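You operate a simulated robot arm through the tools that you are given. There is no shell and no other tool.

The job below is to be done with a simulated robot arm. You get a single attempt, and the scene is never put back.

Task
Add one scoop of powder and start the quick wash.
Fine: powder in the soap drawer; put the scoop back. Set down upright: yellow scoop.

The check looks at the end state, three seconds after you hand in, the way a careful person would. Anything else that was tipped, shoved, dropped, spilled or broken makes it a failure.

Robot
A 7-joint arm with a two-finger parallel gripper, fixed in place. Base frame: the origin is on the floor under the middle of its stand, x ahead of it, y to its left, z up. Readings come in cm, degrees, newtons and seconds.
With the tool pointing down near the work surface it reaches from about 24 to 68 cm from the base axis. Its first joint turns from -66.0 to 66.0 degrees. Payload 2.4 kg.
Tool frame: the origin (TCP) lies between the finger pads and is the grasp point; the fingertips stand 3 cm ahead of it; z points along the fingers, y is the line along which they close. The gripper opens to 9.4 cm. The fingers are 2.8 cm wide and 1 cm thick; the gripper's body (5 by 9.6 cm) begins 5.5 cm behind the TCP.
Orientation is that of the tool frame in the base frame, as a unit quaternion [x, y, z, w]. With the fingers straight down and closing along the base's y, the tool's x points along the base's -x, its y along +y and its z along -z.

Tools
- The arm moves only by the tool apply_moves. Its argument "increments" is one flat list of numbers, 7 for each row, row after row: the shift along the tool's x, y, z in m, then the turn, a rotation vector about the tool's x, y, z in degrees, then the finger opening in m, from 0 to 0.094. In form: [tx, ty, tz, ax, ay, az, claw, tx, ty, tz, ax, ay, az, claw, ...]. A call has 1 to 20 rows; each row is the pose to reach, as a shift and turn from the pose commanded when the call began, along the tool's axes at that moment. Each row takes 0.2 s and may step no farther than 5 cm and 8.6 degrees from the row before; otherwise, or with a gripper value out of range, the whole call is refused. A pose out of reach is approached as far as the arm can. The call stops where the force on the tool passes 50 N (or 10 N more than at its start, if that is more) or the arm is blocked; 0.2 s more then pass. Each finger travels about 15.3 cm/s and halts on what it meets, pressing with about 28 N; the grip force reading is that of the motor and also rises with nothing between the fingers. The clock runs only during rows and for 0.2 s after the last one: add rows that repeat a pose to give the fingers time. It gives the time, the measured TCP pose, the force on the tool (base axes), the opening and the grip force at its end, in the units of the frame above (readings bear some noise), with the torque about the TCP (base axes, N m) and any sound that the robot's microphone picked up.
- Cameras (640 x 400 px; columns grow to the right, rows downward): "scene" is fixed at [6.29, 49.33, 145.24]; the picture's right is [-0.60, -0.80, 0.00], its down [-0.48, 0.36, -0.80] and it looks along [0.64, -0.48, -0.61] (base axes); focal length 328 px, centre (320, 200). "wrist" rides on the gripper at [7.6, 1.4, -10.2] in the tool frame; the picture's right is [-0.18, 0.98, 0.00], its down [-0.75, -0.14, -0.64] and it looks along [-0.63, -0.12, 0.77] (tool axes); focal length 243 px, centre (320, 200). There is no depth. A picture from a camera that has moved, and an enlarged one, comes with that camera's place and axes in the base frame and with its lens. The place of the scene camera against the robot may be out by one fixed shift of up to 2.5 cm in any direction.
- camera(camera): a new picture of that camera. The clock stands still meanwhile.
- inspect(camera, box): a new picture of the part [left, top, right, bottom] of that camera's present view, enlarged. The clock stands still meanwhile.
- sign_off(): hands the job in; it is judged then, once.

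Nothing tells you positions but the pictures and the camera data. Unless the task says otherwise, let go and move clear before handing in.

The tools are called after "Emit:" by a JSON object that holds its "api" and its "payload". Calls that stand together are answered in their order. apply_moves: Moves the arm, as the interface text tells. Its arguments: {"type":"object","properties":{"increments":{"type":"array"}},"required":["increments"]} The other tools are called the same way: camera (camera) takes a picture; inspect (camera, box) takes an enlarged picture of a part of a camera's view; sign_off () hands the job in.

At the start:

```text
clock: 0.0
tcp_pos: [45.81, 1.7, 112.32]
ee_rot: [0.0, 1.0, -0.001, 0.0]
wrist_force: [0.3, -0.2, -0.2]
ft_torque: [0.01, 0.0, 0.04]
grip_width: 9.4
grip_force: 0.1
```

scene: 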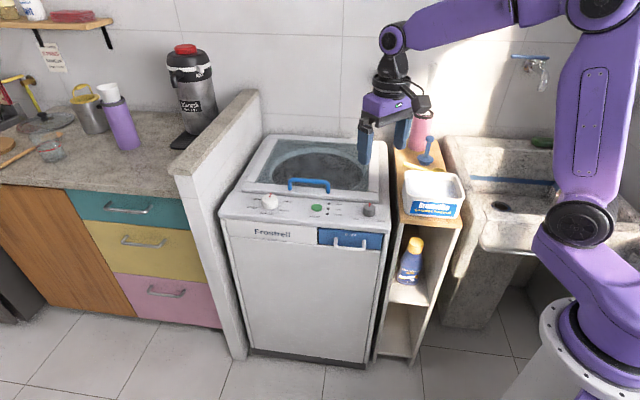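
wrist: 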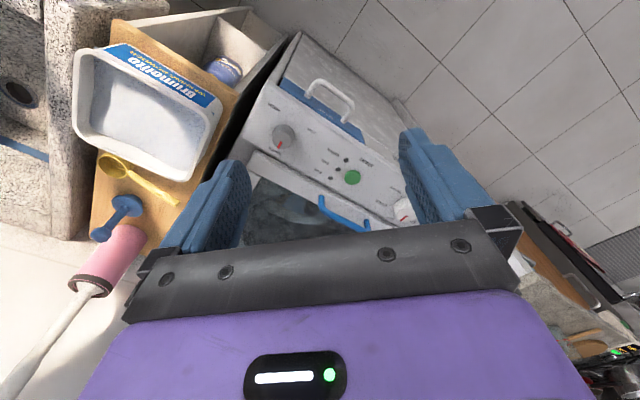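

I see a top-loading washer with a panel (white knob, green button, grey dial, blue drawer with handle), and a shelf to its right with a powder tub, a yellow scoop and a blue item. First I'll take enlarged looks before moving anything.

Emit:
{"api": "inspect", "payload": {"camera": "scene", "box": [220, 170, 400, 270]}}

Emit:
{"api": "inspect", "payload": {"camera": "scene", "box": [370, 100, 490, 240]}}

Emit:
{"api": "inspect", "payload": {"camera": "wrist", "box": [60, 30, 260, 250]}}

Emit:
{"api": "inspect", "payload": {"camera": "wrist", "box": [240, 60, 420, 240]}}

Emit:
{"api": "inspect", "payload": {"camera": "scene", "box": [0, 0, 200, 160]}}

```text
3.56 times, centred on (310, 220) of scene
camera zoom: at [6.29, 49.33, 145.24], right [-0.6, -0.8, 0.0], down [-0.48, 0.36, -0.8], along [0.64, -0.48, -0.61], focal length 1166 px, centre (356, 129)
```

zoom: 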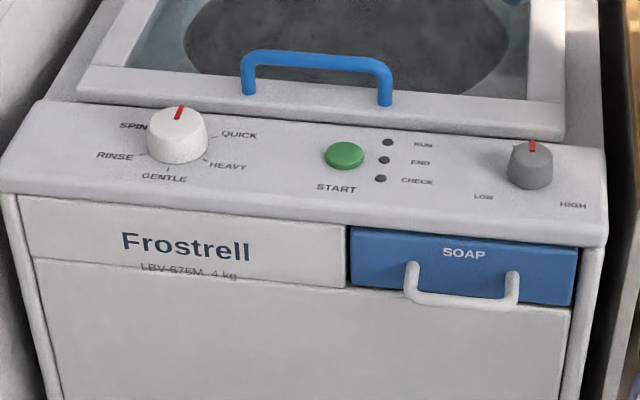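

```text
2.86 times, centred on (430, 170) of scene
camera zoom: at [6.29, 49.33, 145.24], right [-0.6, -0.8, 0.0], down [-0.48, 0.36, -0.8], along [0.64, -0.48, -0.61], focal length 937 px, centre (6, 286)
```

zoom: 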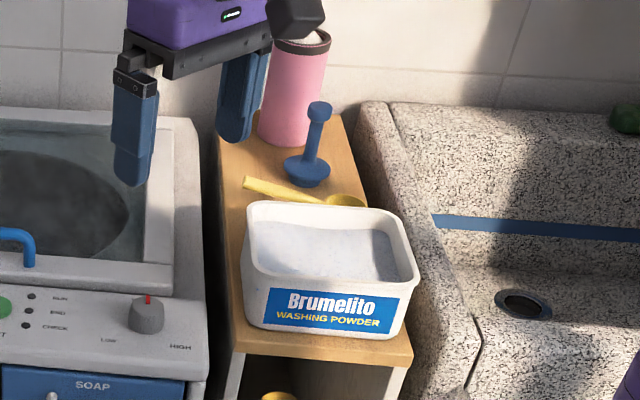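

```text
1.82 times, centred on (160, 140) of wrist
camera zoom: at [38.3, 3.03, 122.57], right [0.18, 0.98, 0.0], down [0.75, -0.14, 0.64], along [0.63, -0.12, -0.77], focal length 441 px, centre (611, 309)
```

zoom: 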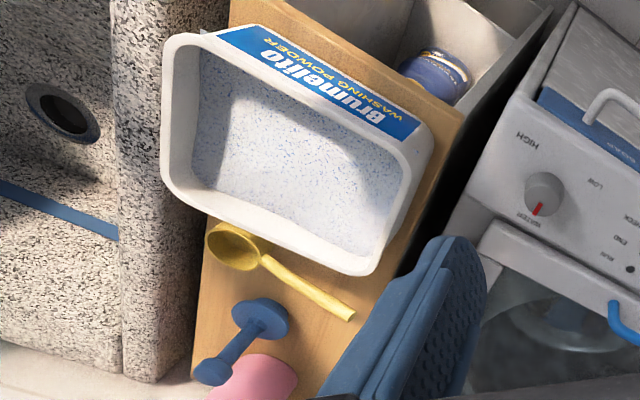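

```text
2.22 times, centred on (330, 150) of wrist
camera zoom: at [38.3, 3.03, 122.57], right [0.18, 0.98, 0.0], down [0.75, -0.14, 0.64], along [0.63, -0.12, -0.77], focal length 539 px, centre (298, 311)
```

zoom: 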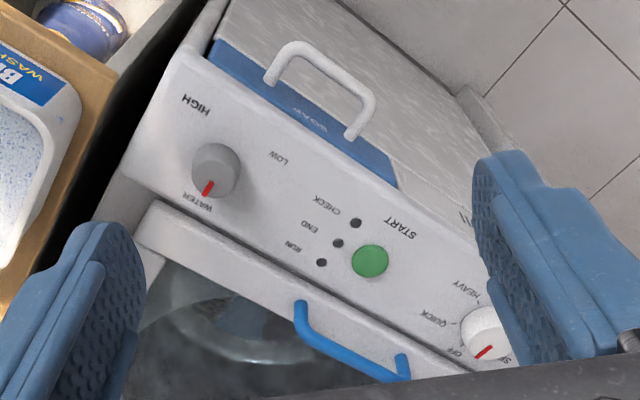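

```text
2.50 times, centred on (100, 80) of scene
camera zoom: at [6.29, 49.33, 145.24], right [-0.6, -0.8, 0.0], down [-0.48, 0.36, -0.8], along [0.64, -0.48, -0.61], focal length 820 px, centre (870, 500)
```

zoom: 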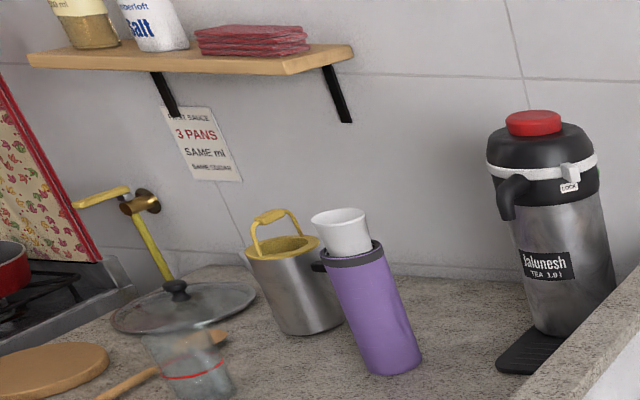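

The washer's panel sits at roughly z≈80–84, with the selector knob pointing at OFF, the START button green and the soap drawer closed. The scoop lies behind the powder tub on the shelf. I'll move the wrist camera through free space to triangulate the tub and scoop.

Emit:
{"api": "apply_moves", "payload": {"increments": [0.025, -0.033, 0, 0, 0, 0, 0.094, 0.05, -0.066, 0, 0, 0, 0, 0.094, 0.074, -0.1, 0, 0, 0, 0, 0.094, 0.1, -0.132, 0, 0, 0, 0, 0.094, 0.124, -0.165, 0, 0, 0, 0, 0.094, 0.148, -0.197, 0, 0, 0, 0, 0.094, 0.148, -0.197, 0, 0, 0, 0, 0.094]}}

Emit:
{"api": "camera", "payload": {"camera": "wrist"}}

Emit:
{"api": "camera", "payload": {"camera": "scene"}}

```text
clock: 1.6
tcp_pos: [30.82, -17.93, 112.12]
ee_rot: [-0.001, 1.0, 0.0, 0.0]
wrist_force: [-0.2, -0.3, 0.5]
ft_torque: [-0.05, 0.0, -0.03]
grip_width: 9.41
grip_force: 0.0
```

```text
taken
camera wrist: at [23.35, -16.63, 122.43], right [0.18, 0.98, 0.0], down [0.75, -0.14, 0.64], along [0.63, -0.12, -0.77], focal length 243 px, centre (320, 200)
```

wrist: 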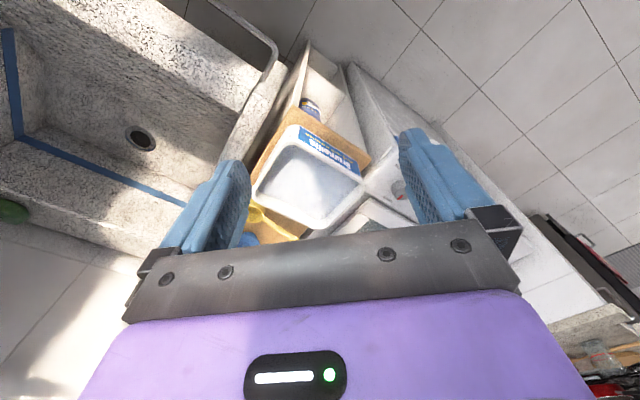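

```text
taken
```

scene: 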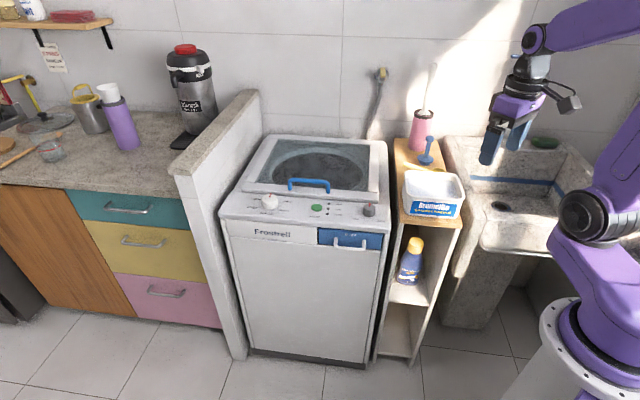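

The tub is now nearly centred in the wrist view. I'll enlarge this view to triangulate the tub and scoop against the first one.

Emit:
{"api": "inspect", "payload": {"camera": "wrist", "box": [220, 90, 420, 240]}}

Emit:
{"api": "inspect", "payload": {"camera": "scene", "box": [370, 90, 490, 240]}}

```text
2.67 times, centred on (320, 165) of wrist
camera zoom: at [23.35, -16.63, 122.43], right [0.18, 0.98, 0.0], down [0.75, -0.14, 0.64], along [0.63, -0.12, -0.77], focal length 647 px, centre (320, 293)
```

zoom: 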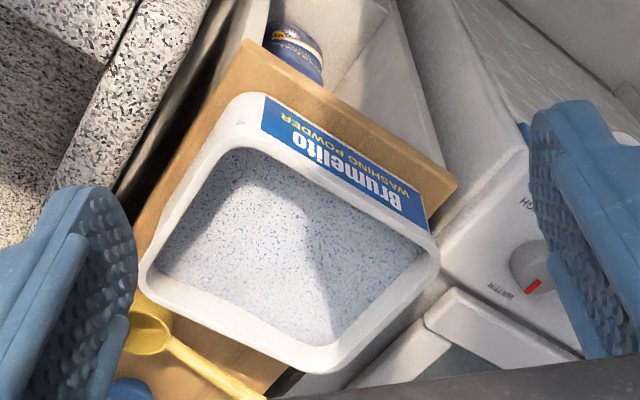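

```text
2.67 times, centred on (430, 165) of scene
camera zoom: at [6.29, 49.33, 145.24], right [-0.6, -0.8, 0.0], down [-0.48, 0.36, -0.8], along [0.64, -0.48, -0.61], focal length 874 px, centre (27, 293)
```

zoom: 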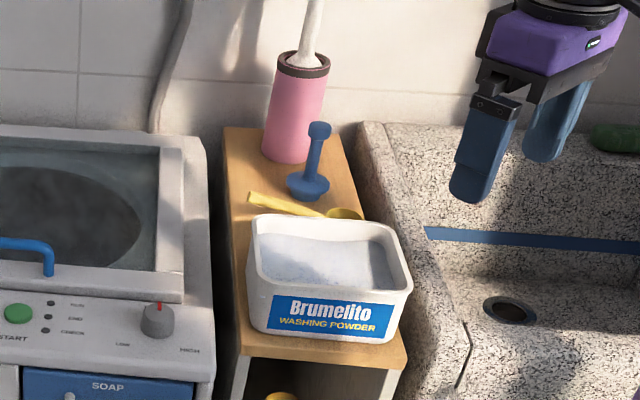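

Tub rim looks to be at z≈90, with the scoop bowl near [53,-35] and the long tub side running parallel to the washer front. I'll shift sideways at the same safe height for a better view of the scoop.

Emit:
{"api": "apply_moves", "payload": {"increments": [-0.018, -0.038, 0, 0, 0, 0, 0.094, -0.036, -0.076, 0, 0, 0, 0, 0.094, -0.054, -0.114, 0, 0, 0, 0, 0.094, -0.072, -0.151, 0, 0, 0, 0, 0.094, -0.072, -0.151, 0, 0, 0, 0, 0.094]}}

Emit:
{"api": "camera", "payload": {"camera": "wrist"}}

Emit:
{"api": "inspect", "payload": {"camera": "wrist", "box": [240, 60, 420, 240]}}

```text
clock: 2.8
tcp_pos: [38.3, -33.2, 112.31]
ee_rot: [0.0, 1.0, 0.0, 0.0]
wrist_force: [-0.1, -0.1, 0.4]
ft_torque: [-0.02, -0.01, 0.01]
grip_width: 9.4
grip_force: 0.0
```

```text
taken
camera wrist: at [30.67, -31.88, 122.6], right [0.18, 0.98, 0.0], down [0.75, -0.14, 0.64], along [0.63, -0.12, -0.77], focal length 243 px, centre (320, 200)
```

wrist: 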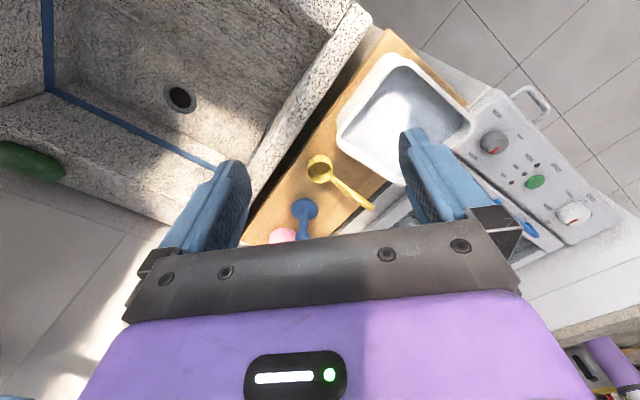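

```text
2.22 times, centred on (330, 150) of wrist
camera zoom: at [30.67, -31.88, 122.6], right [0.18, 0.98, 0.0], down [0.75, -0.14, 0.64], along [0.63, -0.12, -0.77], focal length 539 px, centre (298, 311)
```

zoom: 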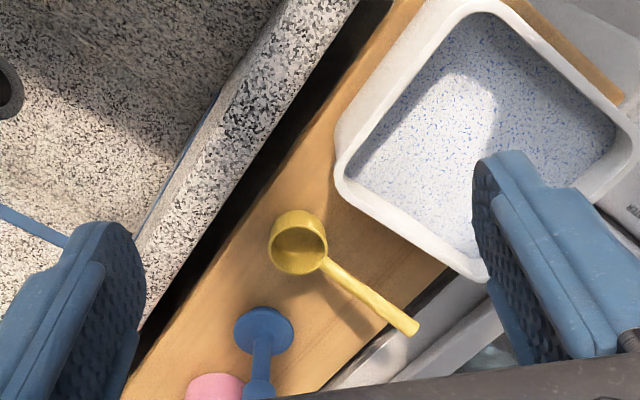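

The scoop is clear now: an upright cup with its rim centre near [53.7,-36.1,86.7], and its handle rising to a tip near [62,-27.7,88.9]. Next I'll look at the soap drawer and the panel.

Emit:
{"api": "apply_moves", "payload": {"increments": [0.005, 0.047, 0.003, 0, 0, 0, 0.094, 0.01, 0.094, 0.006, 0, 0, 0, 0.094, 0.015, 0.141, 0.009, 0, 0, 0, 0.094, 0.02, 0.188, 0.012, 0, 0, 0, 0.094, 0.025, 0.235, 0.015, 0, 0, 0, 0.094, 0.03, 0.282, 0.018, 0, 0, 0, 0.094, 0.033, 0.33, 0.02, 0, 0, 0, 0.094, 0.033, 0.33, 0.02, 0, 0, 0, 0.094]}}

Emit:
{"api": "camera", "payload": {"camera": "wrist"}}

Emit:
{"api": "inspect", "payload": {"camera": "wrist", "box": [230, 60, 410, 240]}}

Emit:
{"api": "inspect", "payload": {"camera": "scene", "box": [300, 200, 400, 262]}}

```text
clock: 4.6
tcp_pos: [34.88, -0.19, 110.36]
ee_rot: [0.0, 1.0, 0.0, -0.001]
wrist_force: [0.3, -0.9, -0.1]
ft_torque: [0.0, -0.03, 0.02]
grip_width: 9.39
grip_force: 0.0
```

```text
taken
camera wrist: at [27.26, 1.09, 120.77], right [0.18, 0.98, 0.0], down [0.75, -0.14, 0.64], along [0.63, -0.12, -0.77], focal length 243 px, centre (320, 200)
```

wrist: 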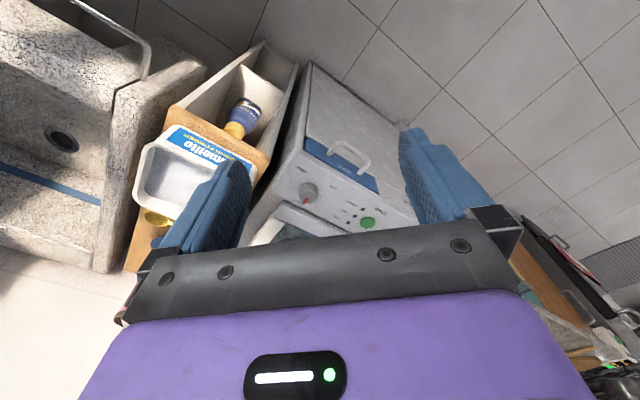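

```text
2.22 times, centred on (320, 150) of wrist
camera zoom: at [27.26, 1.09, 120.77], right [0.18, 0.98, 0.0], down [0.75, -0.14, 0.64], along [0.63, -0.12, -0.77], focal length 539 px, centre (320, 311)
```

zoom: 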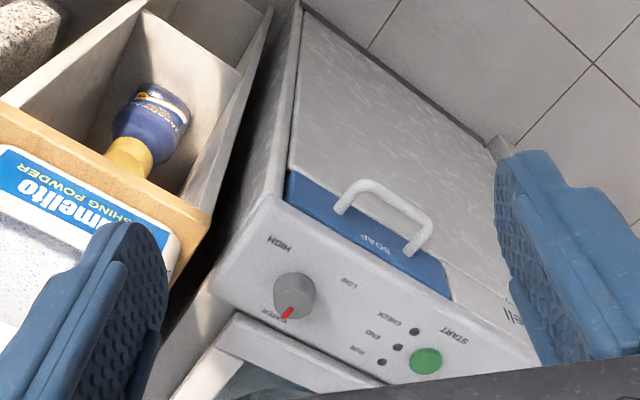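

```text
6.40 times, centred on (350, 231) of scene
camera zoom: at [6.28, 49.34, 145.24], right [-0.6, -0.8, 0.0], down [-0.48, 0.36, -0.8], along [0.64, -0.48, -0.61], focal length 2099 px, centre (128, 2)
```

zoom: 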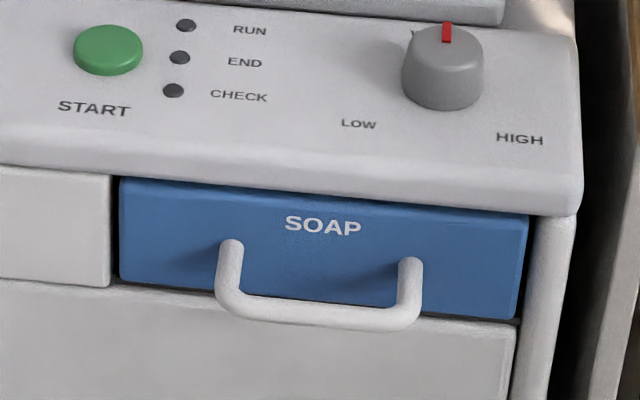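

Triangulating gives the START button top near [65.8,4.3,83.8]. The drawer handle bar runs at about 45° with its centre near [51.9,3.2,78.5], standing about 2.5 cm out from the drawer front. I'll hover above the handle with the fingers turned to close along the pull direction and check alignment.

Emit:
{"api": "apply_moves", "payload": {"increments": [-0.0277, 0.0062, 0.0223, 0, 0, -7.5, 0.094, -0.0553, 0.0123, 0.0447, 0, 0, -15, 0.094, -0.083, 0.0185, 0.067, 0, 0, -22.5, 0.094, -0.1107, 0.0247, 0.0893, 0, 0, -30, 0.08, -0.1383, 0.0308, 0.1117, 0, 0, -37.5, 0.06, -0.166, 0.037, 0.134, 0, 0, -45, 0.05, -0.166, 0.037, 0.134, 0, 0, -45, 0.04]}}

Emit:
{"api": "camera", "payload": {"camera": "wrist"}}

Emit:
{"api": "inspect", "payload": {"camera": "wrist", "box": [220, 40, 420, 220]}}

Emit:
{"api": "camera", "payload": {"camera": "scene"}}

```text
clock: 6.2
tcp_pos: [51.63, 3.61, 96.77]
ee_rot: [-0.383, 0.924, 0.0, 0.0]
wrist_force: [0.5, -0.4, 0.1]
ft_torque: [0.01, -0.01, 0.02]
grip_width: 3.99
grip_force: 0.1
```

```text
taken
camera wrist: at [45.3, -0.86, 107.1], right [-0.57, 0.82, 0.0], down [0.63, 0.43, 0.64], along [0.53, 0.36, -0.77], focal length 243 px, centre (320, 200)
```

wrist: 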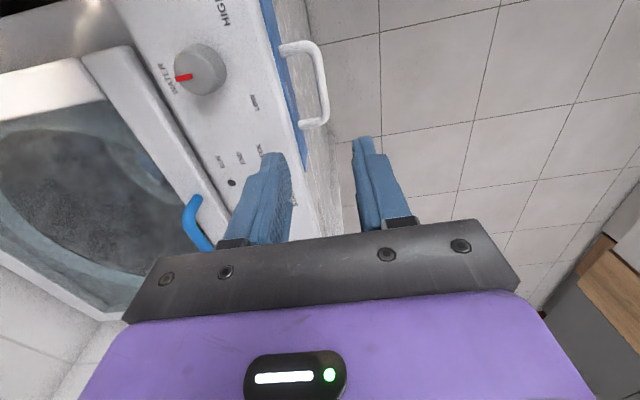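

```text
2.22 times, centred on (320, 130) of wrist
camera zoom: at [45.3, -0.86, 107.1], right [-0.57, 0.82, 0.0], down [0.63, 0.43, 0.64], along [0.53, 0.36, -0.77], focal length 539 px, centre (320, 356)
```

zoom: 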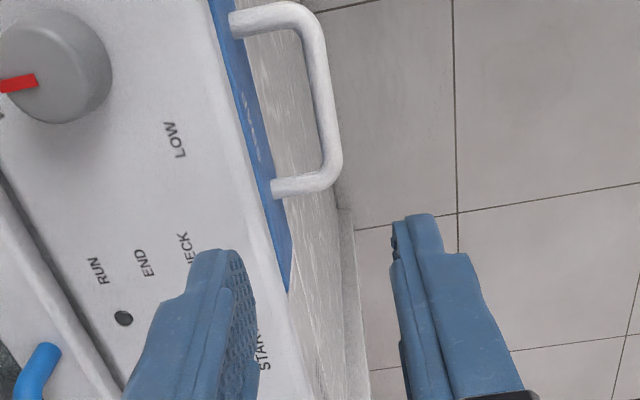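

```text
taken
```

scene: 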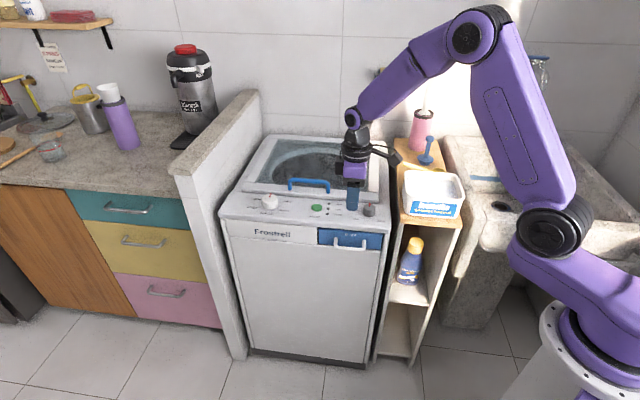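

The handle bar centre comes out consistently at about [51.2,3.5,78.6], standing about 3.4 cm off the drawer front, with the pull direction [-0.707,0.707]. I'll lower to just above it and check before going around it.

Emit:
{"api": "apply_moves", "payload": {"increments": [0, 0.002, 0.04, 0, 0, 0, 0.035, 0, 0.002, 0.08, 0, 0, 0, 0.03, 0, 0.002, 0.11, 0, 0, 0, 0.03, 0, 0.002, 0.128, 0, 0, 0, 0.03, 0, 0.002, 0.128, 0, 0, 0, 0.03]}}

Emit:
{"api": "camera", "payload": {"camera": "wrist"}}

Emit:
{"api": "inspect", "payload": {"camera": "scene", "box": [300, 170, 410, 262]}}

```text
clock: 7.4
tcp_pos: [51.49, 4.02, 84.06]
ee_rot: [-0.383, 0.924, 0.0, 0.0]
wrist_force: [0.0, -0.6, -0.3]
ft_torque: [-0.01, 0.01, -0.04]
grip_width: 2.99
grip_force: 0.0
```

```text
taken
camera wrist: at [45.2, -0.57, 94.33], right [-0.56, 0.83, 0.0], down [0.63, 0.43, 0.64], along [0.53, 0.36, -0.77], focal length 243 px, centre (320, 200)
```

wrist: 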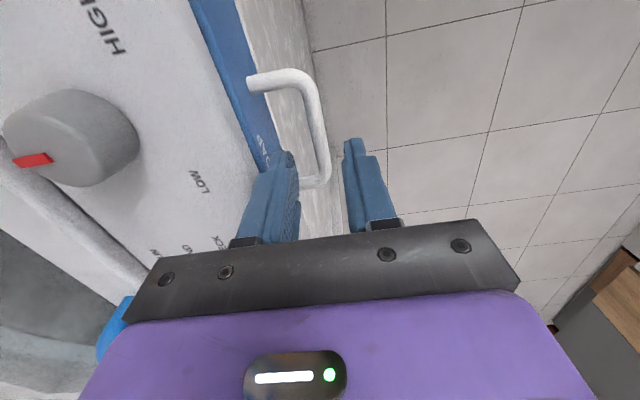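

```text
4.35 times, centred on (355, 216) of scene
camera zoom: at [6.29, 49.33, 145.24], right [-0.6, -0.8, 0.0], down [-0.48, 0.36, -0.8], along [0.64, -0.48, -0.61], focal length 1426 px, centre (168, 130)
```

zoom: 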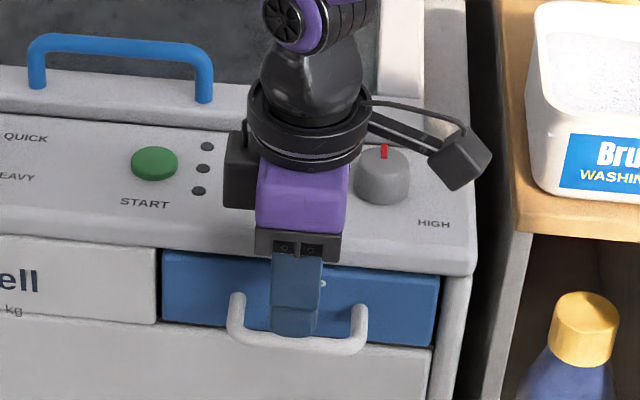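

The bar runs between the fingers with about 0.3 cm offset, so I'll shift slightly toward the washer, go down around the bar and close on it.

Emit:
{"api": "apply_moves", "payload": {"increments": [0, -0.0025, 0.02, 0, 0, 0, 0.03, 0, -0.0025, 0.038, 0, 0, 0, 0.03, 0, -0.0025, 0.038, 0, 0, 0, 0.02, 0, -0.0025, 0.038, 0, 0, 0, 0.004, 0, -0.0025, 0.038, 0, 0, 0, 0.004]}}

Emit:
{"api": "camera", "payload": {"camera": "wrist"}}

Emit:
{"api": "inspect", "payload": {"camera": "scene", "box": [300, 170, 410, 262]}}

```text
clock: 8.6
tcp_pos: [51.48, 3.68, 80.28]
ee_rot: [-0.384, 0.923, 0.0, 0.0]
wrist_force: [-1.9, 2.0, 1.3]
ft_torque: [-0.22, 0.23, 1.36]
grip_width: 1.07
grip_force: 44.6
```

```text
taken
camera wrist: at [45.27, -0.8, 90.59], right [-0.57, 0.82, 0.0], down [0.63, 0.44, 0.64], along [0.53, 0.36, -0.77], focal length 243 px, centre (320, 200)
```

wrist: 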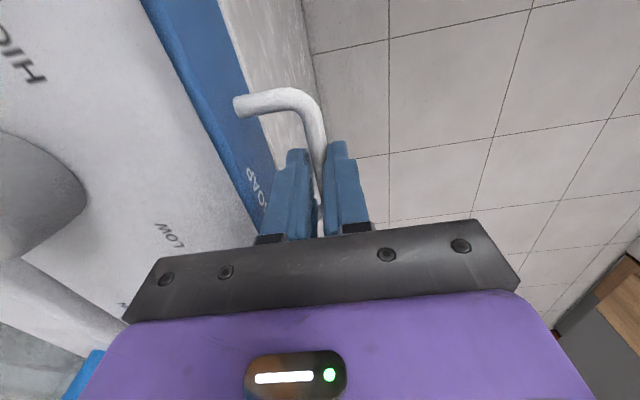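

```text
4.35 times, centred on (355, 216) of scene
camera zoom: at [6.28, 49.34, 145.24], right [-0.6, -0.8, 0.0], down [-0.48, 0.36, -0.8], along [0.64, -0.48, -0.61], focal length 1426 px, centre (168, 130)
```

zoom: 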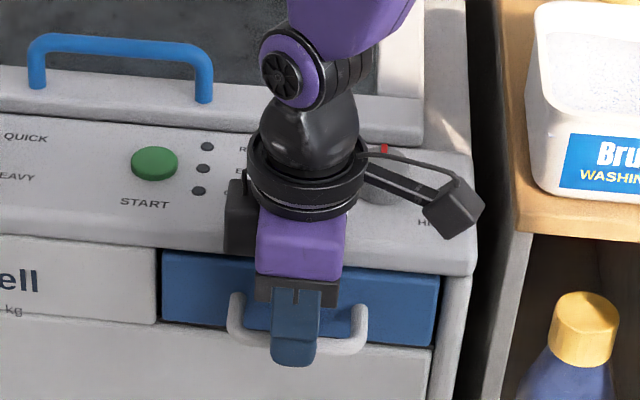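

I have the handle (1.07 cm thick). I'll pull the drawer out slowly along its normal.

Emit:
{"api": "apply_moves", "payload": {"increments": [0, 0.01, 0, 0, 0, 0, 0.004, 0, 0.02, 0, 0, 0, 0, 0.004, 0, 0.03, 0, 0, 0, 0, 0.004, 0, 0.04, 0, 0, 0, 0, 0.004, 0, 0.05, 0, 0, 0, 0, 0.004, 0, 0.06, 0, 0, 0, 0, 0.004]}}

Emit:
{"api": "inspect", "payload": {"camera": "scene", "box": [280, 170, 420, 275]}}

Emit:
{"api": "camera", "payload": {"camera": "wrist"}}

```text
clock: 10.0
tcp_pos: [47.4, 7.89, 80.31]
ee_rot: [-0.383, 0.924, 0.0, 0.0]
wrist_force: [6.2, 4.6, -12.6]
ft_torque: [-0.5, 0.41, 1.33]
grip_width: 1.12
grip_force: 45.0
```

```text
3.81 times, centred on (350, 222) of scene
camera zoom: at [6.32, 49.35, 145.23], right [-0.6, -0.8, 0.0], down [-0.49, 0.36, -0.8], along [0.64, -0.48, -0.61], focal length 1249 px, centre (206, 114)
```

zoom: 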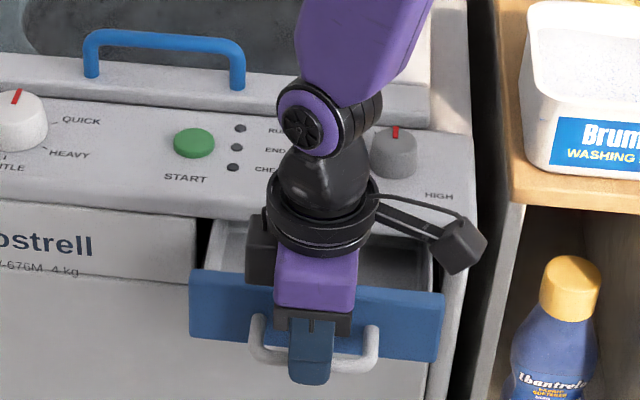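

```text
taken
camera wrist: at [41.03, 3.43, 90.59], right [-0.57, 0.82, 0.0], down [0.63, 0.43, 0.64], along [0.53, 0.36, -0.77], focal length 243 px, centre (320, 200)
```

wrist: 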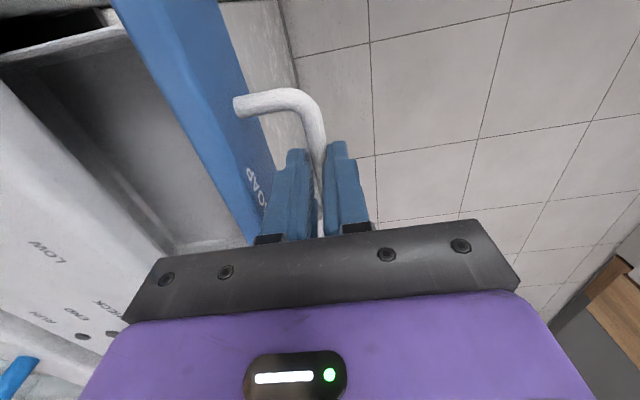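

The drawer slides freely, with a grey tray opening up behind it. I'll pull further to give more room for pouring, watching for the end stop.

Emit:
{"api": "apply_moves", "payload": {"increments": [0, 0.008, 0, 0, 0, 0, 0.004, 0, 0.016, 0, 0, 0, 0, 0.004, 0, 0.024, 0, 0, 0, 0, 0.004, 0, 0.032, 0, 0, 0, 0, 0.004, 0, 0.04, 0, 0, 0, 0, 0.004]}}

Emit:
{"api": "inspect", "payload": {"camera": "scene", "box": [280, 170, 420, 275]}}

```text
clock: 11.2
tcp_pos: [44.58, 10.77, 80.31]
ee_rot: [-0.383, 0.924, 0.0, 0.0]
wrist_force: [1.6, 1.0, -1.0]
ft_torque: [0.3, -0.33, 1.25]
grip_width: 1.09
grip_force: 44.8
```

```text
3.81 times, centred on (350, 222) of scene
camera zoom: at [6.29, 49.33, 145.24], right [-0.6, -0.8, 0.0], down [-0.48, 0.36, -0.8], along [0.64, -0.48, -0.61], focal length 1249 px, centre (206, 114)
```

zoom: 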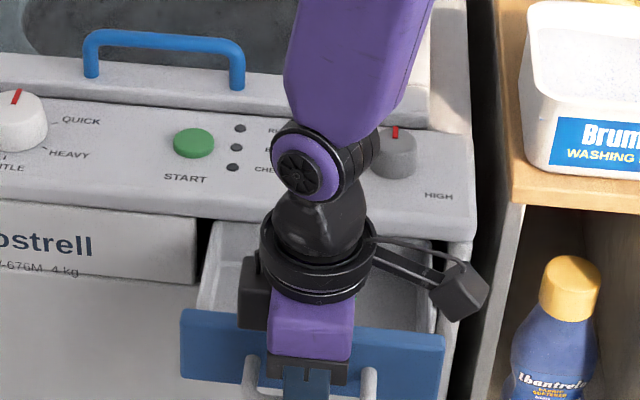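

Emit:
{"api": "apply_moves", "payload": {"increments": [0, 0.006, 0, 0, 0, 0, 0.004, 0, 0.012, 0, 0, 0, 0, 0.004, 0, 0.018, 0, 0, 0, 0, 0.004, 0, 0.022, 0, 0, 0, 0, 0.004]}}

```text
clock: 12.0
tcp_pos: [43.86, 11.14, 80.4]
ee_rot: [-0.378, 0.926, -0.001, 0.007]
wrist_force: [8.8, -7.7, -6.5]
ft_torque: [-0.44, 0.05, 1.41]
grip_width: 1.16
grip_force: 44.7
stopped in row 3: the force on the tool passed its limit at 56 N (the readings are from after the stop); the commanded pose is now the measured one
```

The end stop is reached at about 10.7 cm open. I'll release the handle, rise straight up and look at the opened tray.

Emit:
{"api": "apply_moves", "payload": {"increments": [0, -0.002, 0, 0, 0, 0, 0.015, 0, -0.002, 0, 0, 0, 0, 0.03, 0, -0.002, 0, 0, 0, 0, 0.03, 0, -0.002, -0.03, 0, 0, 0, 0.03, 0, -0.002, -0.07, 0, 0, 0, 0.03, 0, -0.002, -0.12, 0, 0, 0, 0.03, 0, -0.002, -0.17, 0, 0, 0, 0.05, 0.03, -0.002, -0.21, 0, 0, 0, 0.094, 0.06, -0.002, -0.24, 0, 0, 0, 0.094]}}

Emit:
{"api": "camera", "payload": {"camera": "wrist"}}

Emit:
{"api": "camera", "payload": {"camera": "scene"}}

Emit:
{"api": "inspect", "payload": {"camera": "scene", "box": [280, 170, 420, 275]}}

```text
clock: 14.0
tcp_pos: [39.44, 7.03, 104.03]
ee_rot: [-0.376, 0.927, 0.0, 0.006]
wrist_force: [0.6, -0.2, 0.4]
ft_torque: [0.02, -0.01, -0.02]
grip_width: 9.41
grip_force: 0.1
```

```text
taken
camera wrist: at [33.08, 2.59, 114.36], right [-0.55, 0.83, 0.0], down [0.63, 0.42, 0.65], along [0.54, 0.36, -0.76], focal length 243 px, centre (320, 200)
```

wrist: 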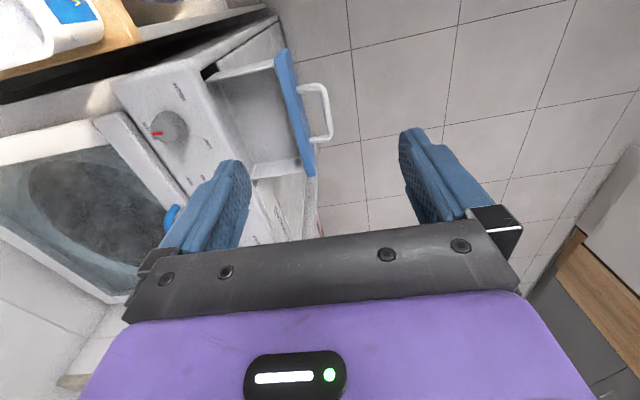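

```text
taken
```

scene: 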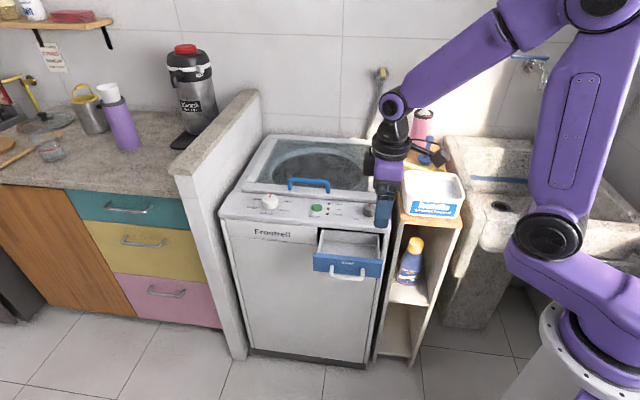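

```text
3.81 times, centred on (350, 222) of scene
camera zoom: at [6.29, 49.33, 145.24], right [-0.6, -0.8, 0.0], down [-0.48, 0.36, -0.8], along [0.64, -0.48, -0.61], focal length 1249 px, centre (206, 114)
```

zoom: 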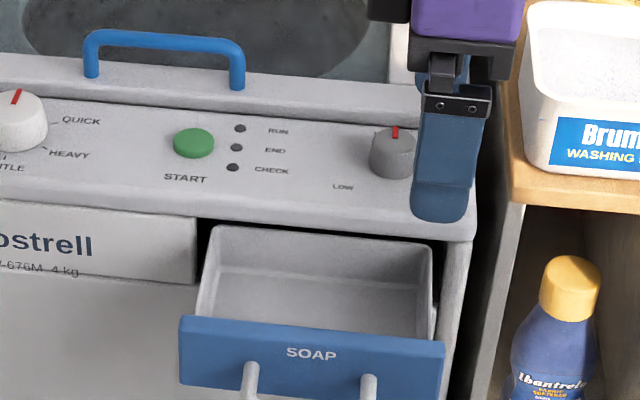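

The drawer is open about 10.7 cm, with a single empty tray whose exposed centre is near [50.4,4.5]. Next I'll hover over the tub, keeping this yaw, to measure the tub and powder level accurately.

Emit:
{"api": "apply_moves", "payload": {"increments": [0.025, -0.04, -0.01, 0, 0, 0, 0.094, 0.05, -0.08, -0.02, 0, 0, 0, 0.094, 0.075, -0.12, -0.02, 0, 0, 0, 0.094, 0.09, -0.16, -0.02, 0, 0, 0, 0.094, 0.1, -0.2, -0.02, 0, 0, 0, 0.094, 0.11, -0.235, -0.02, 0, 0, 0, 0.094, 0.115, -0.25, -0.02, 0, 0, 0, 0.094, 0.115, -0.25, -0.02, 0, 0, 0, 0.094]}}

Emit:
{"api": "camera", "payload": {"camera": "wrist"}}

```text
clock: 15.8
tcp_pos: [48.62, -19.15, 106.17]
ee_rot: [-0.375, 0.927, 0.0, 0.006]
wrist_force: [0.1, 0.9, 0.0]
ft_torque: [-0.02, 0.0, 0.01]
grip_width: 9.4
grip_force: 0.0
```

```text
taken
camera wrist: at [42.18, -23.61, 116.42], right [-0.55, 0.83, 0.0], down [0.63, 0.42, 0.65], along [0.54, 0.36, -0.76], focal length 243 px, centre (320, 200)
```

wrist: 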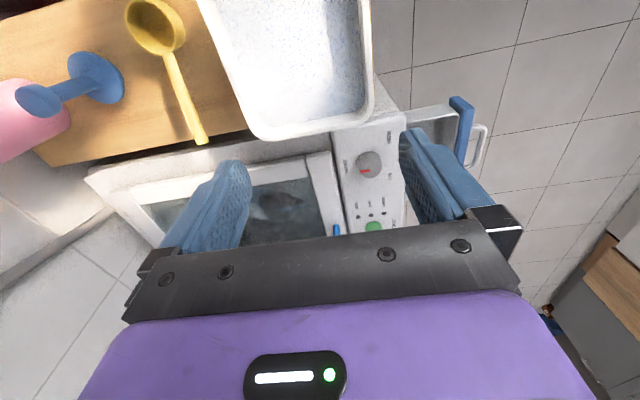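

Emit:
{"api": "inspect", "payload": {"camera": "wrist", "box": [0, 0, 240, 170]}}

Emit:
{"api": "inspect", "payload": {"camera": "wrist", "box": [180, 0, 420, 170]}}

```text
2.35 times, centred on (120, 85) of wrist
camera zoom: at [42.18, -23.61, 116.42], right [-0.55, 0.83, 0.0], down [0.63, 0.42, 0.65], along [0.54, 0.36, -0.76], focal length 571 px, centre (791, 471)
```

zoom: 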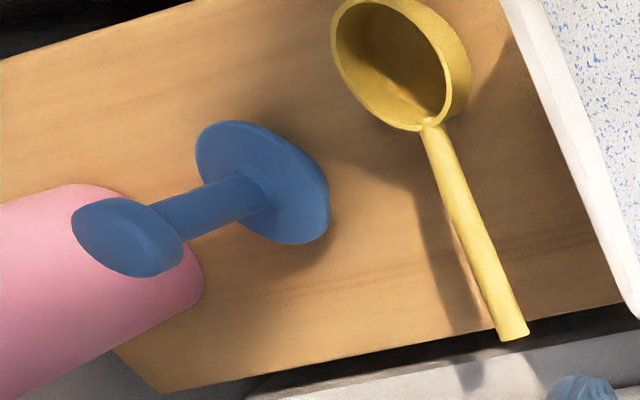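

```text
2.35 times, centred on (300, 85) of wrist
camera zoom: at [42.18, -23.61, 116.42], right [-0.55, 0.83, 0.0], down [0.63, 0.42, 0.65], along [0.54, 0.36, -0.76], focal length 571 px, centre (367, 471)
```

zoom: 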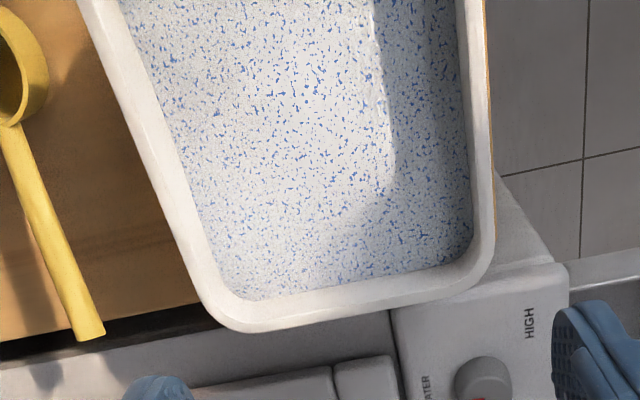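

Emit:
{"api": "inspect", "payload": {"camera": "scene", "box": [398, 160, 468, 225]}}

Emit:
{"api": "inspect", "payload": {"camera": "wrist", "box": [240, 80, 390, 150]}}

Emit:
{"api": "inspect", "payload": {"camera": "wrist", "box": [110, 0, 230, 70]}}

```text
6.15 times, centred on (433, 192) of scene
camera zoom: at [6.29, 49.33, 145.24], right [-0.6, -0.8, 0.0], down [-0.48, 0.36, -0.8], along [0.64, -0.48, -0.61], focal length 2018 px, centre (-375, 246)
```

zoom: 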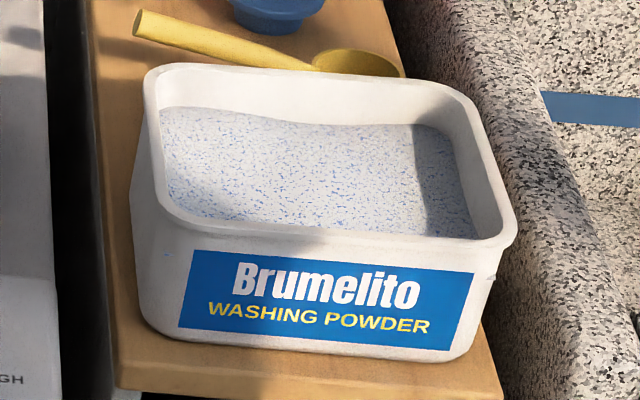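

```text
4.27 times, centred on (315, 115) of wrist
camera zoom: at [42.18, -23.61, 116.42], right [-0.55, 0.83, 0.0], down [0.63, 0.42, 0.65], along [0.54, 0.36, -0.76], focal length 1035 px, centre (341, 563)
```

zoom: 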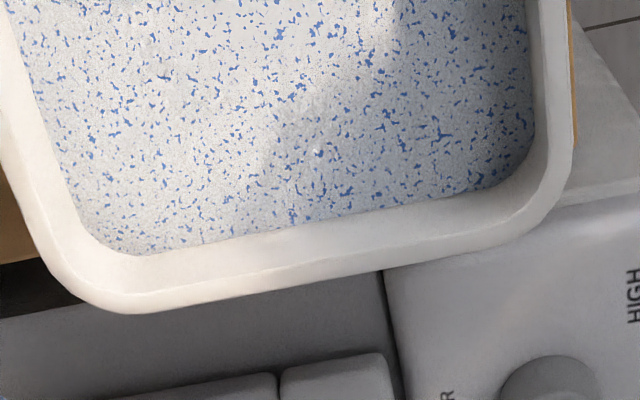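

```text
5.33 times, centred on (170, 35) of wrist
camera zoom: at [42.18, -23.61, 116.42], right [-0.55, 0.83, 0.0], down [0.63, 0.42, 0.65], along [0.54, 0.36, -0.76], focal length 1294 px, centre (1120, 1080)
```

zoom: 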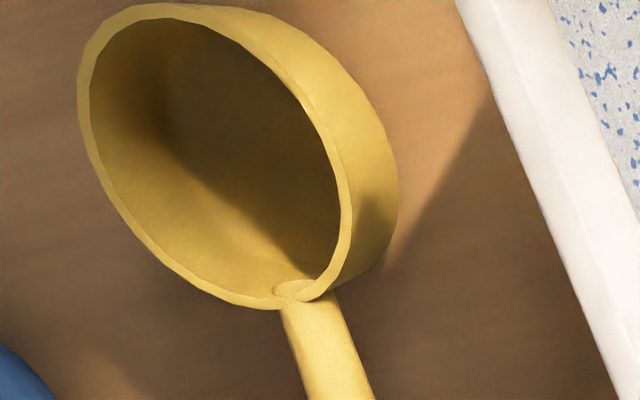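

The powder surface looks about 2.6 cm below the tub rim (z≈87.4), and the scoop cup is about 4.7 cm wide and 3.4 cm deep with the handle running along the tub's long side. Before grasping, I'll rehearse the pouring posture in free space to see which wrist rolls the arm can reach.

Emit:
{"api": "apply_moves", "payload": {"increments": [-0.0032, 0.00925, -0.00125, 0, 0, 8.38, 0.094, -0.0064, 0.0185, -0.0025, 0, 0, 16.75, 0.08, -0.0096, 0.02775, -0.00375, 0, 0, 25.13, 0.06, -0.0128, 0.037, -0.005, 0, 0, 33.5, 0.04, -0.016, 0.04625, -0.00625, 0, 0, 41.9, 0.03, -0.0192, 0.0555, -0.0075, 0, 0, 50.25, 0.02, -0.0224, 0.06475, -0.00875, 0, 0, 58.6, 0.02, -0.0256, 0.074, -0.01, 0, 0, 67, 0.02, -0.0288, 0.08325, -0.01125, 0, 0, 75.4, 0.02, -0.032, 0.0925, -0.0125, 0, 0, 83.75, 0.02, -0.0352, 0.10175, -0.01375, 0, 0, 92.1, 0.02, -0.0384, 0.111, -0.015, 0, 0, 100.5, 0.02, -0.0416, 0.12025, -0.01625, 0, 0, 108.9, 0.02, -0.0448, 0.1295, -0.0175, 0, 0, 117.25, 0.02, -0.048, 0.13875, -0.01875, 0, 0, 125.6, 0.02, -0.0512, 0.148, -0.02, 0, 0, 134, 0.02]}}

Emit:
{"api": "camera", "payload": {"camera": "scene"}}

Emit:
{"api": "camera", "payload": {"camera": "wrist"}}

```text
clock: 19.2
tcp_pos: [42.01, -4.9, 108.2]
ee_rot: [0.708, 0.706, 0.005, 0.002]
wrist_force: [0.0, 0.0, 0.0]
ft_torque: [0.0, -0.02, 0.01]
grip_width: 2.0
grip_force: 0.0
```

```text
taken
```

scene: 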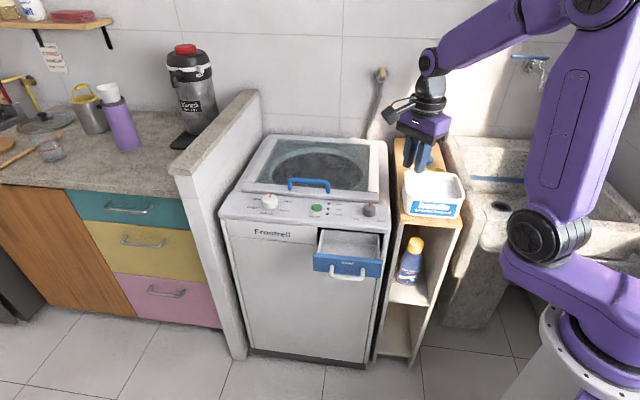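

```text
taken
camera wrist: at [43.46, 2.56, 118.64], right [0.98, -0.18, 0.01], down [-0.15, -0.76, 0.64], along [-0.11, -0.63, -0.77], focal length 243 px, centre (320, 200)
```

wrist: 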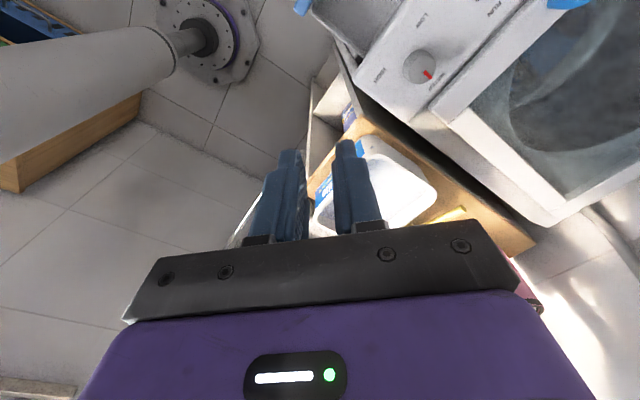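

The yaw is reachable. Now I'll rehearse the roll itself about the tool's x axis, in the air.

Emit:
{"api": "apply_moves", "payload": {"increments": [0, 0, 0, -8.5, 0, 0, 0.02, 0, 0, 0, -17, 0, 0, 0.02, 0, 0, 0, -25.5, 0, 0, 0.02, 0, 0, 0, -34, 0, 0, 0.02, 0, 0, 0, -42.5, 0, 0, 0.02, 0, 0, 0, -51, 0, 0, 0.02, 0, 0, 0, -59.5, 0, 0, 0.02, 0, 0, 0, -68, 0, 0, 0.02, 0, 0, 0, -76.5, 0, 0, 0.02, 0, 0, 0, -85, 0, 0, 0.02, 0, 0, 0, -90, 0, 0, 0.02]}}

Emit:
{"api": "camera", "payload": {"camera": "scene"}}

```text
clock: 21.6
tcp_pos: [42.01, -4.99, 108.21]
ee_rot: [0.497, 0.496, 0.505, 0.502]
wrist_force: [0.7, 0.7, -0.4]
ft_torque: [-0.01, -0.03, -0.01]
grip_width: 2.0
grip_force: 0.1
```

```text
taken
```

scene: 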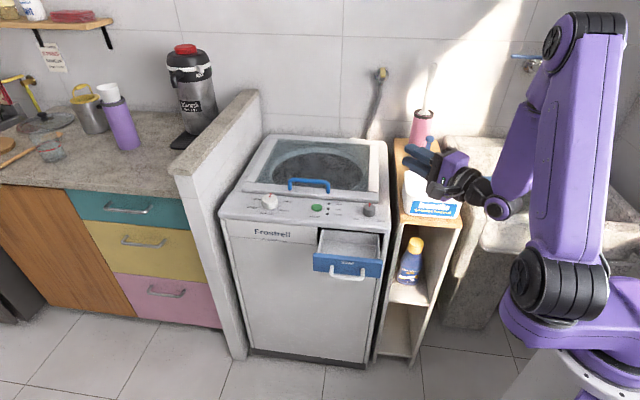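

Horizontal is reachable. I'll move to the real pour position and height, then test rolling further to about 120–130°.

Emit:
{"api": "apply_moves", "payload": {"increments": [0, -0.03, 0.02, 0, 0, 0, 0.02, 0, -0.06, 0.04, 0, 0, 0, 0.02, 0, -0.09, 0.06, 0, 0, 0, 0.02, 0, -0.12, 0.07, 0, 0, 0, 0.02, 0, -0.12, 0.07, -8, 0, 0, 0.02, 0, -0.12, 0.07, -16, 0, 0, 0.02, 0, -0.12, 0.07, -24, 0, 0, 0.02, 0, -0.12, 0.07, -32, 0, 0, 0.02, 0, -0.12, 0.07, -40, 0, 0, 0.02, 0, -0.12, 0.07, -40, 0, 0, 0.02]}}

Emit:
{"api": "camera", "payload": {"camera": "scene"}}

Emit:
{"api": "camera", "payload": {"camera": "wrist"}}

```text
clock: 23.8
tcp_pos: [55.17, -7.85, 95.7]
ee_rot: [0.296, 0.293, 0.644, 0.642]
wrist_force: [0.5, 0.0, -0.2]
ft_torque: [-0.01, -0.02, 0.01]
grip_width: 2.0
grip_force: 0.0
out of reach, approached as far as the arm can: row 7, 8, 9, 10
```

```text
taken
```

scene: 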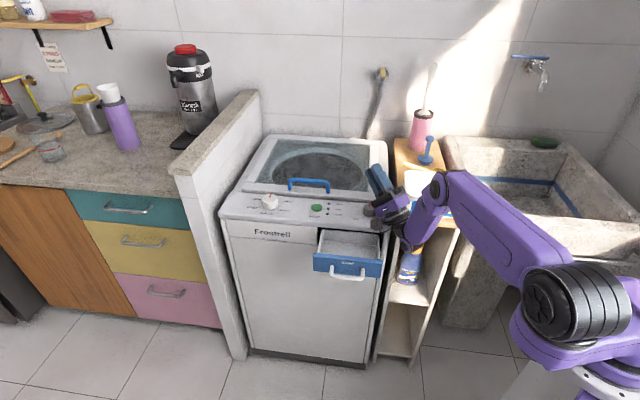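

```text
taken
camera wrist: at [46.53, -0.31, 90.11], right [-0.64, -0.19, 0.74], down [-0.39, -0.75, -0.53], along [0.66, -0.63, 0.41], focal length 243 px, centre (320, 200)
```

wrist: 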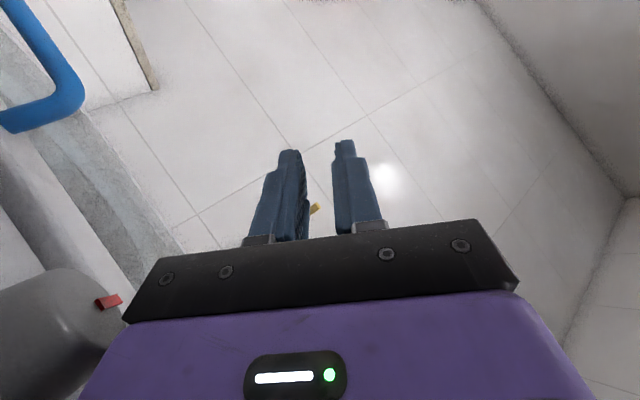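

Roll reaches about 106° past vertical at the exact spot, so a grasp with the tool pre-tilted about 25° would give ~130° of cup tilt. I'll back out of this extreme pose, and then try a yaw that keeps the hand in front of the washer, clear of the grey dial.

Emit:
{"api": "apply_moves", "payload": {"increments": [0, 0, 0, 8, 0, 0, 0.02, 0, 0, 0, 16, 0, 0, 0.02, 0, 0, 0, 24, 0, 0, 0.02, 0, 0, 0, 32, 0, 0, 0.02, 0, 0, 0, 40, 0, 0, 0.02, 0, 0, 0, 48, 0, 0, 0.02, 0, 0, 0, 56, 0, 0, 0.02, 0, 0, 0, 64, 0, 0, 0.02, 0, 0, 0, 64, 0, 0, 0.02]}}

Emit:
{"api": "camera", "payload": {"camera": "scene"}}

```text
clock: 25.8
tcp_pos: [54.98, -7.99, 95.56]
ee_rot: [0.591, 0.59, 0.39, 0.388]
wrist_force: [0.1, -0.1, -0.3]
ft_torque: [0.0, -0.01, -0.01]
grip_width: 1.97
grip_force: 0.1
```

```text
taken
```

scene: 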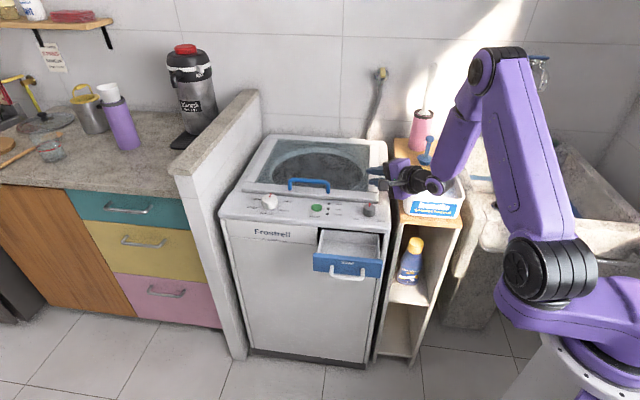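

Emit:
{"api": "apply_moves", "payload": {"increments": [0.0125, -0.001, -0.0296, 0, -6.9, 2.95, 0.02, 0.025, -0.0015, -0.0592, 0, -13.8, 5.9, 0.02, 0.0375, -0.002, -0.0888, 0, -20.7, 8.85, 0.02, 0.05, -0.003, -0.1184, 0, -27.6, 11.8, 0.02, 0.05, -0.003, -0.1184, 0, -27.6, 11.8, 0.02]}}

```text
clock: 27.0
tcp_pos: [37.5, -12.56, 101.58]
ee_rot: [0.723, 0.419, 0.277, 0.475]
wrist_force: [-0.5, -0.2, -0.1]
ft_torque: [-0.01, 0.01, -0.01]
grip_width: 2.01
grip_force: 0.0
out of reach, approached as far as the arm can: row 2, 3, 4, 5
```

Emit:
{"api": "camera", "payload": {"camera": "scene"}}

Emit:
{"api": "camera", "payload": {"camera": "wrist"}}

```text
taken
```

scene: 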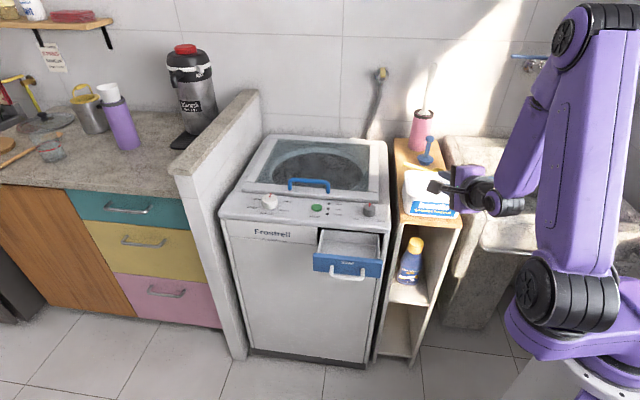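

```text
taken
camera wrist: at [33.71, -1.71, 106.94], right [0.25, -0.36, 0.9], down [-0.93, -0.33, 0.12], along [0.26, -0.87, -0.41], focal length 243 px, centre (320, 200)
```

wrist: 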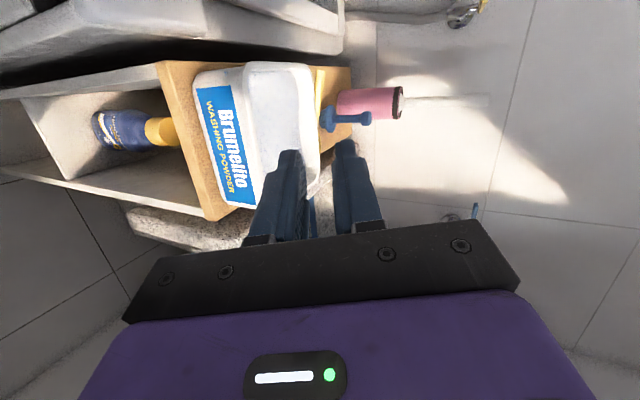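

That yaw puts the wrist too close to the base, so the pour will use the cup-to-the-left (+y) yaw with the cup placed left of centre in the tray, clear of the grey dial. I'll test that exact pose at the real pour height.

Emit:
{"api": "apply_moves", "payload": {"increments": [0.029, -0.008, 0.0147, 0, 5.5, -2.4, 0.02, 0.058, -0.016, 0.0294, 0, 11, -4.8, 0.02, 0.087, -0.024, 0.0441, 0, 16.6, -7.1, 0.02, 0.116, -0.032, 0.059, 0, 22.1, -9.5, 0.02, 0.1457, -0.0407, 0.0737, 0, 27.6, -11.9, 0.02, 0.1457, -0.0407, 0.0737, 0, 27.6, -11.9, 0.02]}}

```text
clock: 28.4
tcp_pos: [49.3, -2.28, 95.06]
ee_rot: [0.591, 0.591, 0.389, 0.387]
wrist_force: [0.4, -0.2, -0.6]
ft_torque: [0.03, -0.03, -0.01]
grip_width: 2.01
grip_force: 0.0
```

Emit:
{"api": "apply_moves", "payload": {"increments": [0, -0.0147, 0.0063, -7.8, 0, 0, 0.02, 0, -0.0294, 0.0126, -15.6, 0, 0, 0.02, 0, -0.0441, 0.0189, -23.4, 0, 0, 0.02, 0, -0.0588, 0.0252, -31.2, 0, 0, 0.02, 0, -0.0735, 0.0315, -39, 0, 0, 0.02, 0, -0.0735, 0.0315, -39, 0, 0, 0.02]}}

Emit:
{"api": "camera", "payload": {"camera": "scene"}}

Emit:
{"api": "inspect", "payload": {"camera": "scene", "box": [280, 150, 480, 280]}}

```text
clock: 29.8
tcp_pos: [49.38, -2.32, 87.01]
ee_rot: [0.427, 0.426, 0.566, 0.562]
wrist_force: [-0.2, -0.5, 0.1]
ft_torque: [0.0, -0.04, 0.0]
grip_width: 2.01
grip_force: 0.0
```

```text
taken
```

scene: 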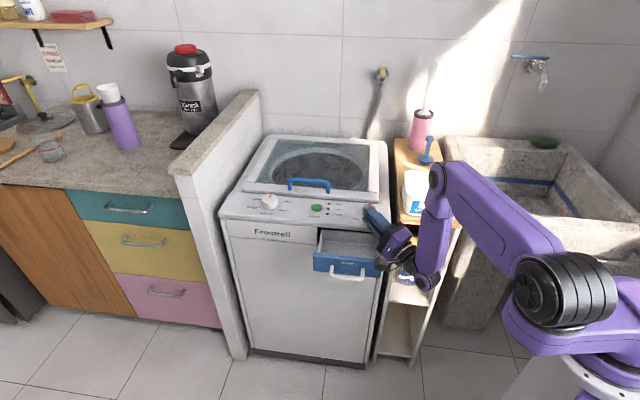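

```text
3.08 times, centred on (380, 215) of scene
camera zoom: at [6.28, 49.33, 145.24], right [-0.6, -0.8, 0.0], down [-0.48, 0.36, -0.8], along [0.64, -0.48, -0.61], focal length 1009 px, centre (135, 154)
```

zoom: 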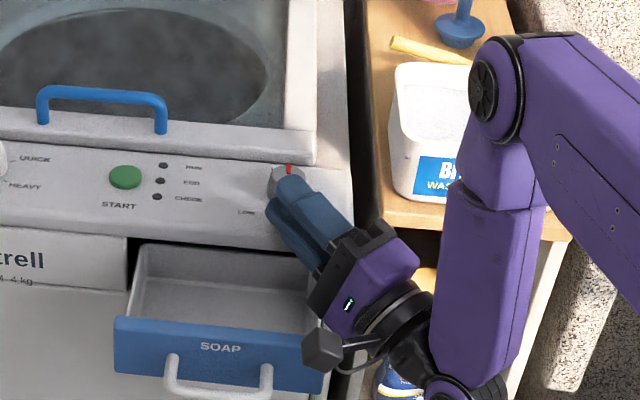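

The 106° roll is reachable at the real pour height with no contacts. I'll undo the roll while rising, then swing to hover over the scoop.

Emit:
{"api": "apply_moves", "payload": {"increments": [0, 0.0133, 0.0038, 8.15, 0, 0, 0.02, 0, 0.0266, 0.0075, 16.3, 0, 0, 0.02, 0, 0.04, 0.0113, 24.45, 0, 0, 0.02, 0, 0.0532, 0.0151, 32.6, 0, 0, 0.02, 0, 0.0665, 0.0188, 40.75, 0, 0, 0.02, 0, 0.0798, 0.0226, 48.9, 0, 0, 0.02, 0, 0.0931, 0.0264, 57.05, 0, 0, 0.02, 0, 0.1064, 0.0302, 65.2, 0, 0, 0.02, 0, 0.1197, 0.0339, 73.35, 0, 0, 0.02, 0, 0.133, 0.0377, 81.5, 0, 0, 0.02, 0, 0.1464, 0.0415, 89.65, 0, 0, 0.02, 0, 0.1597, 0.0452, 97.8, 0, 0, 0.02, 0, 0.173, 0.049, 105.8, 0, 0, 0.02]}}

```text
clock: 32.8
tcp_pos: [50.2, 1.34, 105.38]
ee_rot: [0.73, 0.677, 0.079, -0.056]
wrist_force: [-0.5, 1.1, 0.3]
ft_torque: [-0.01, 0.01, -0.01]
grip_width: 2.02
grip_force: 0.1
out of reach, approached as far as the arm can: row 10, 11, 12
stopped in row 13: the arm was blocked; the commanded pose is now the measured one
```

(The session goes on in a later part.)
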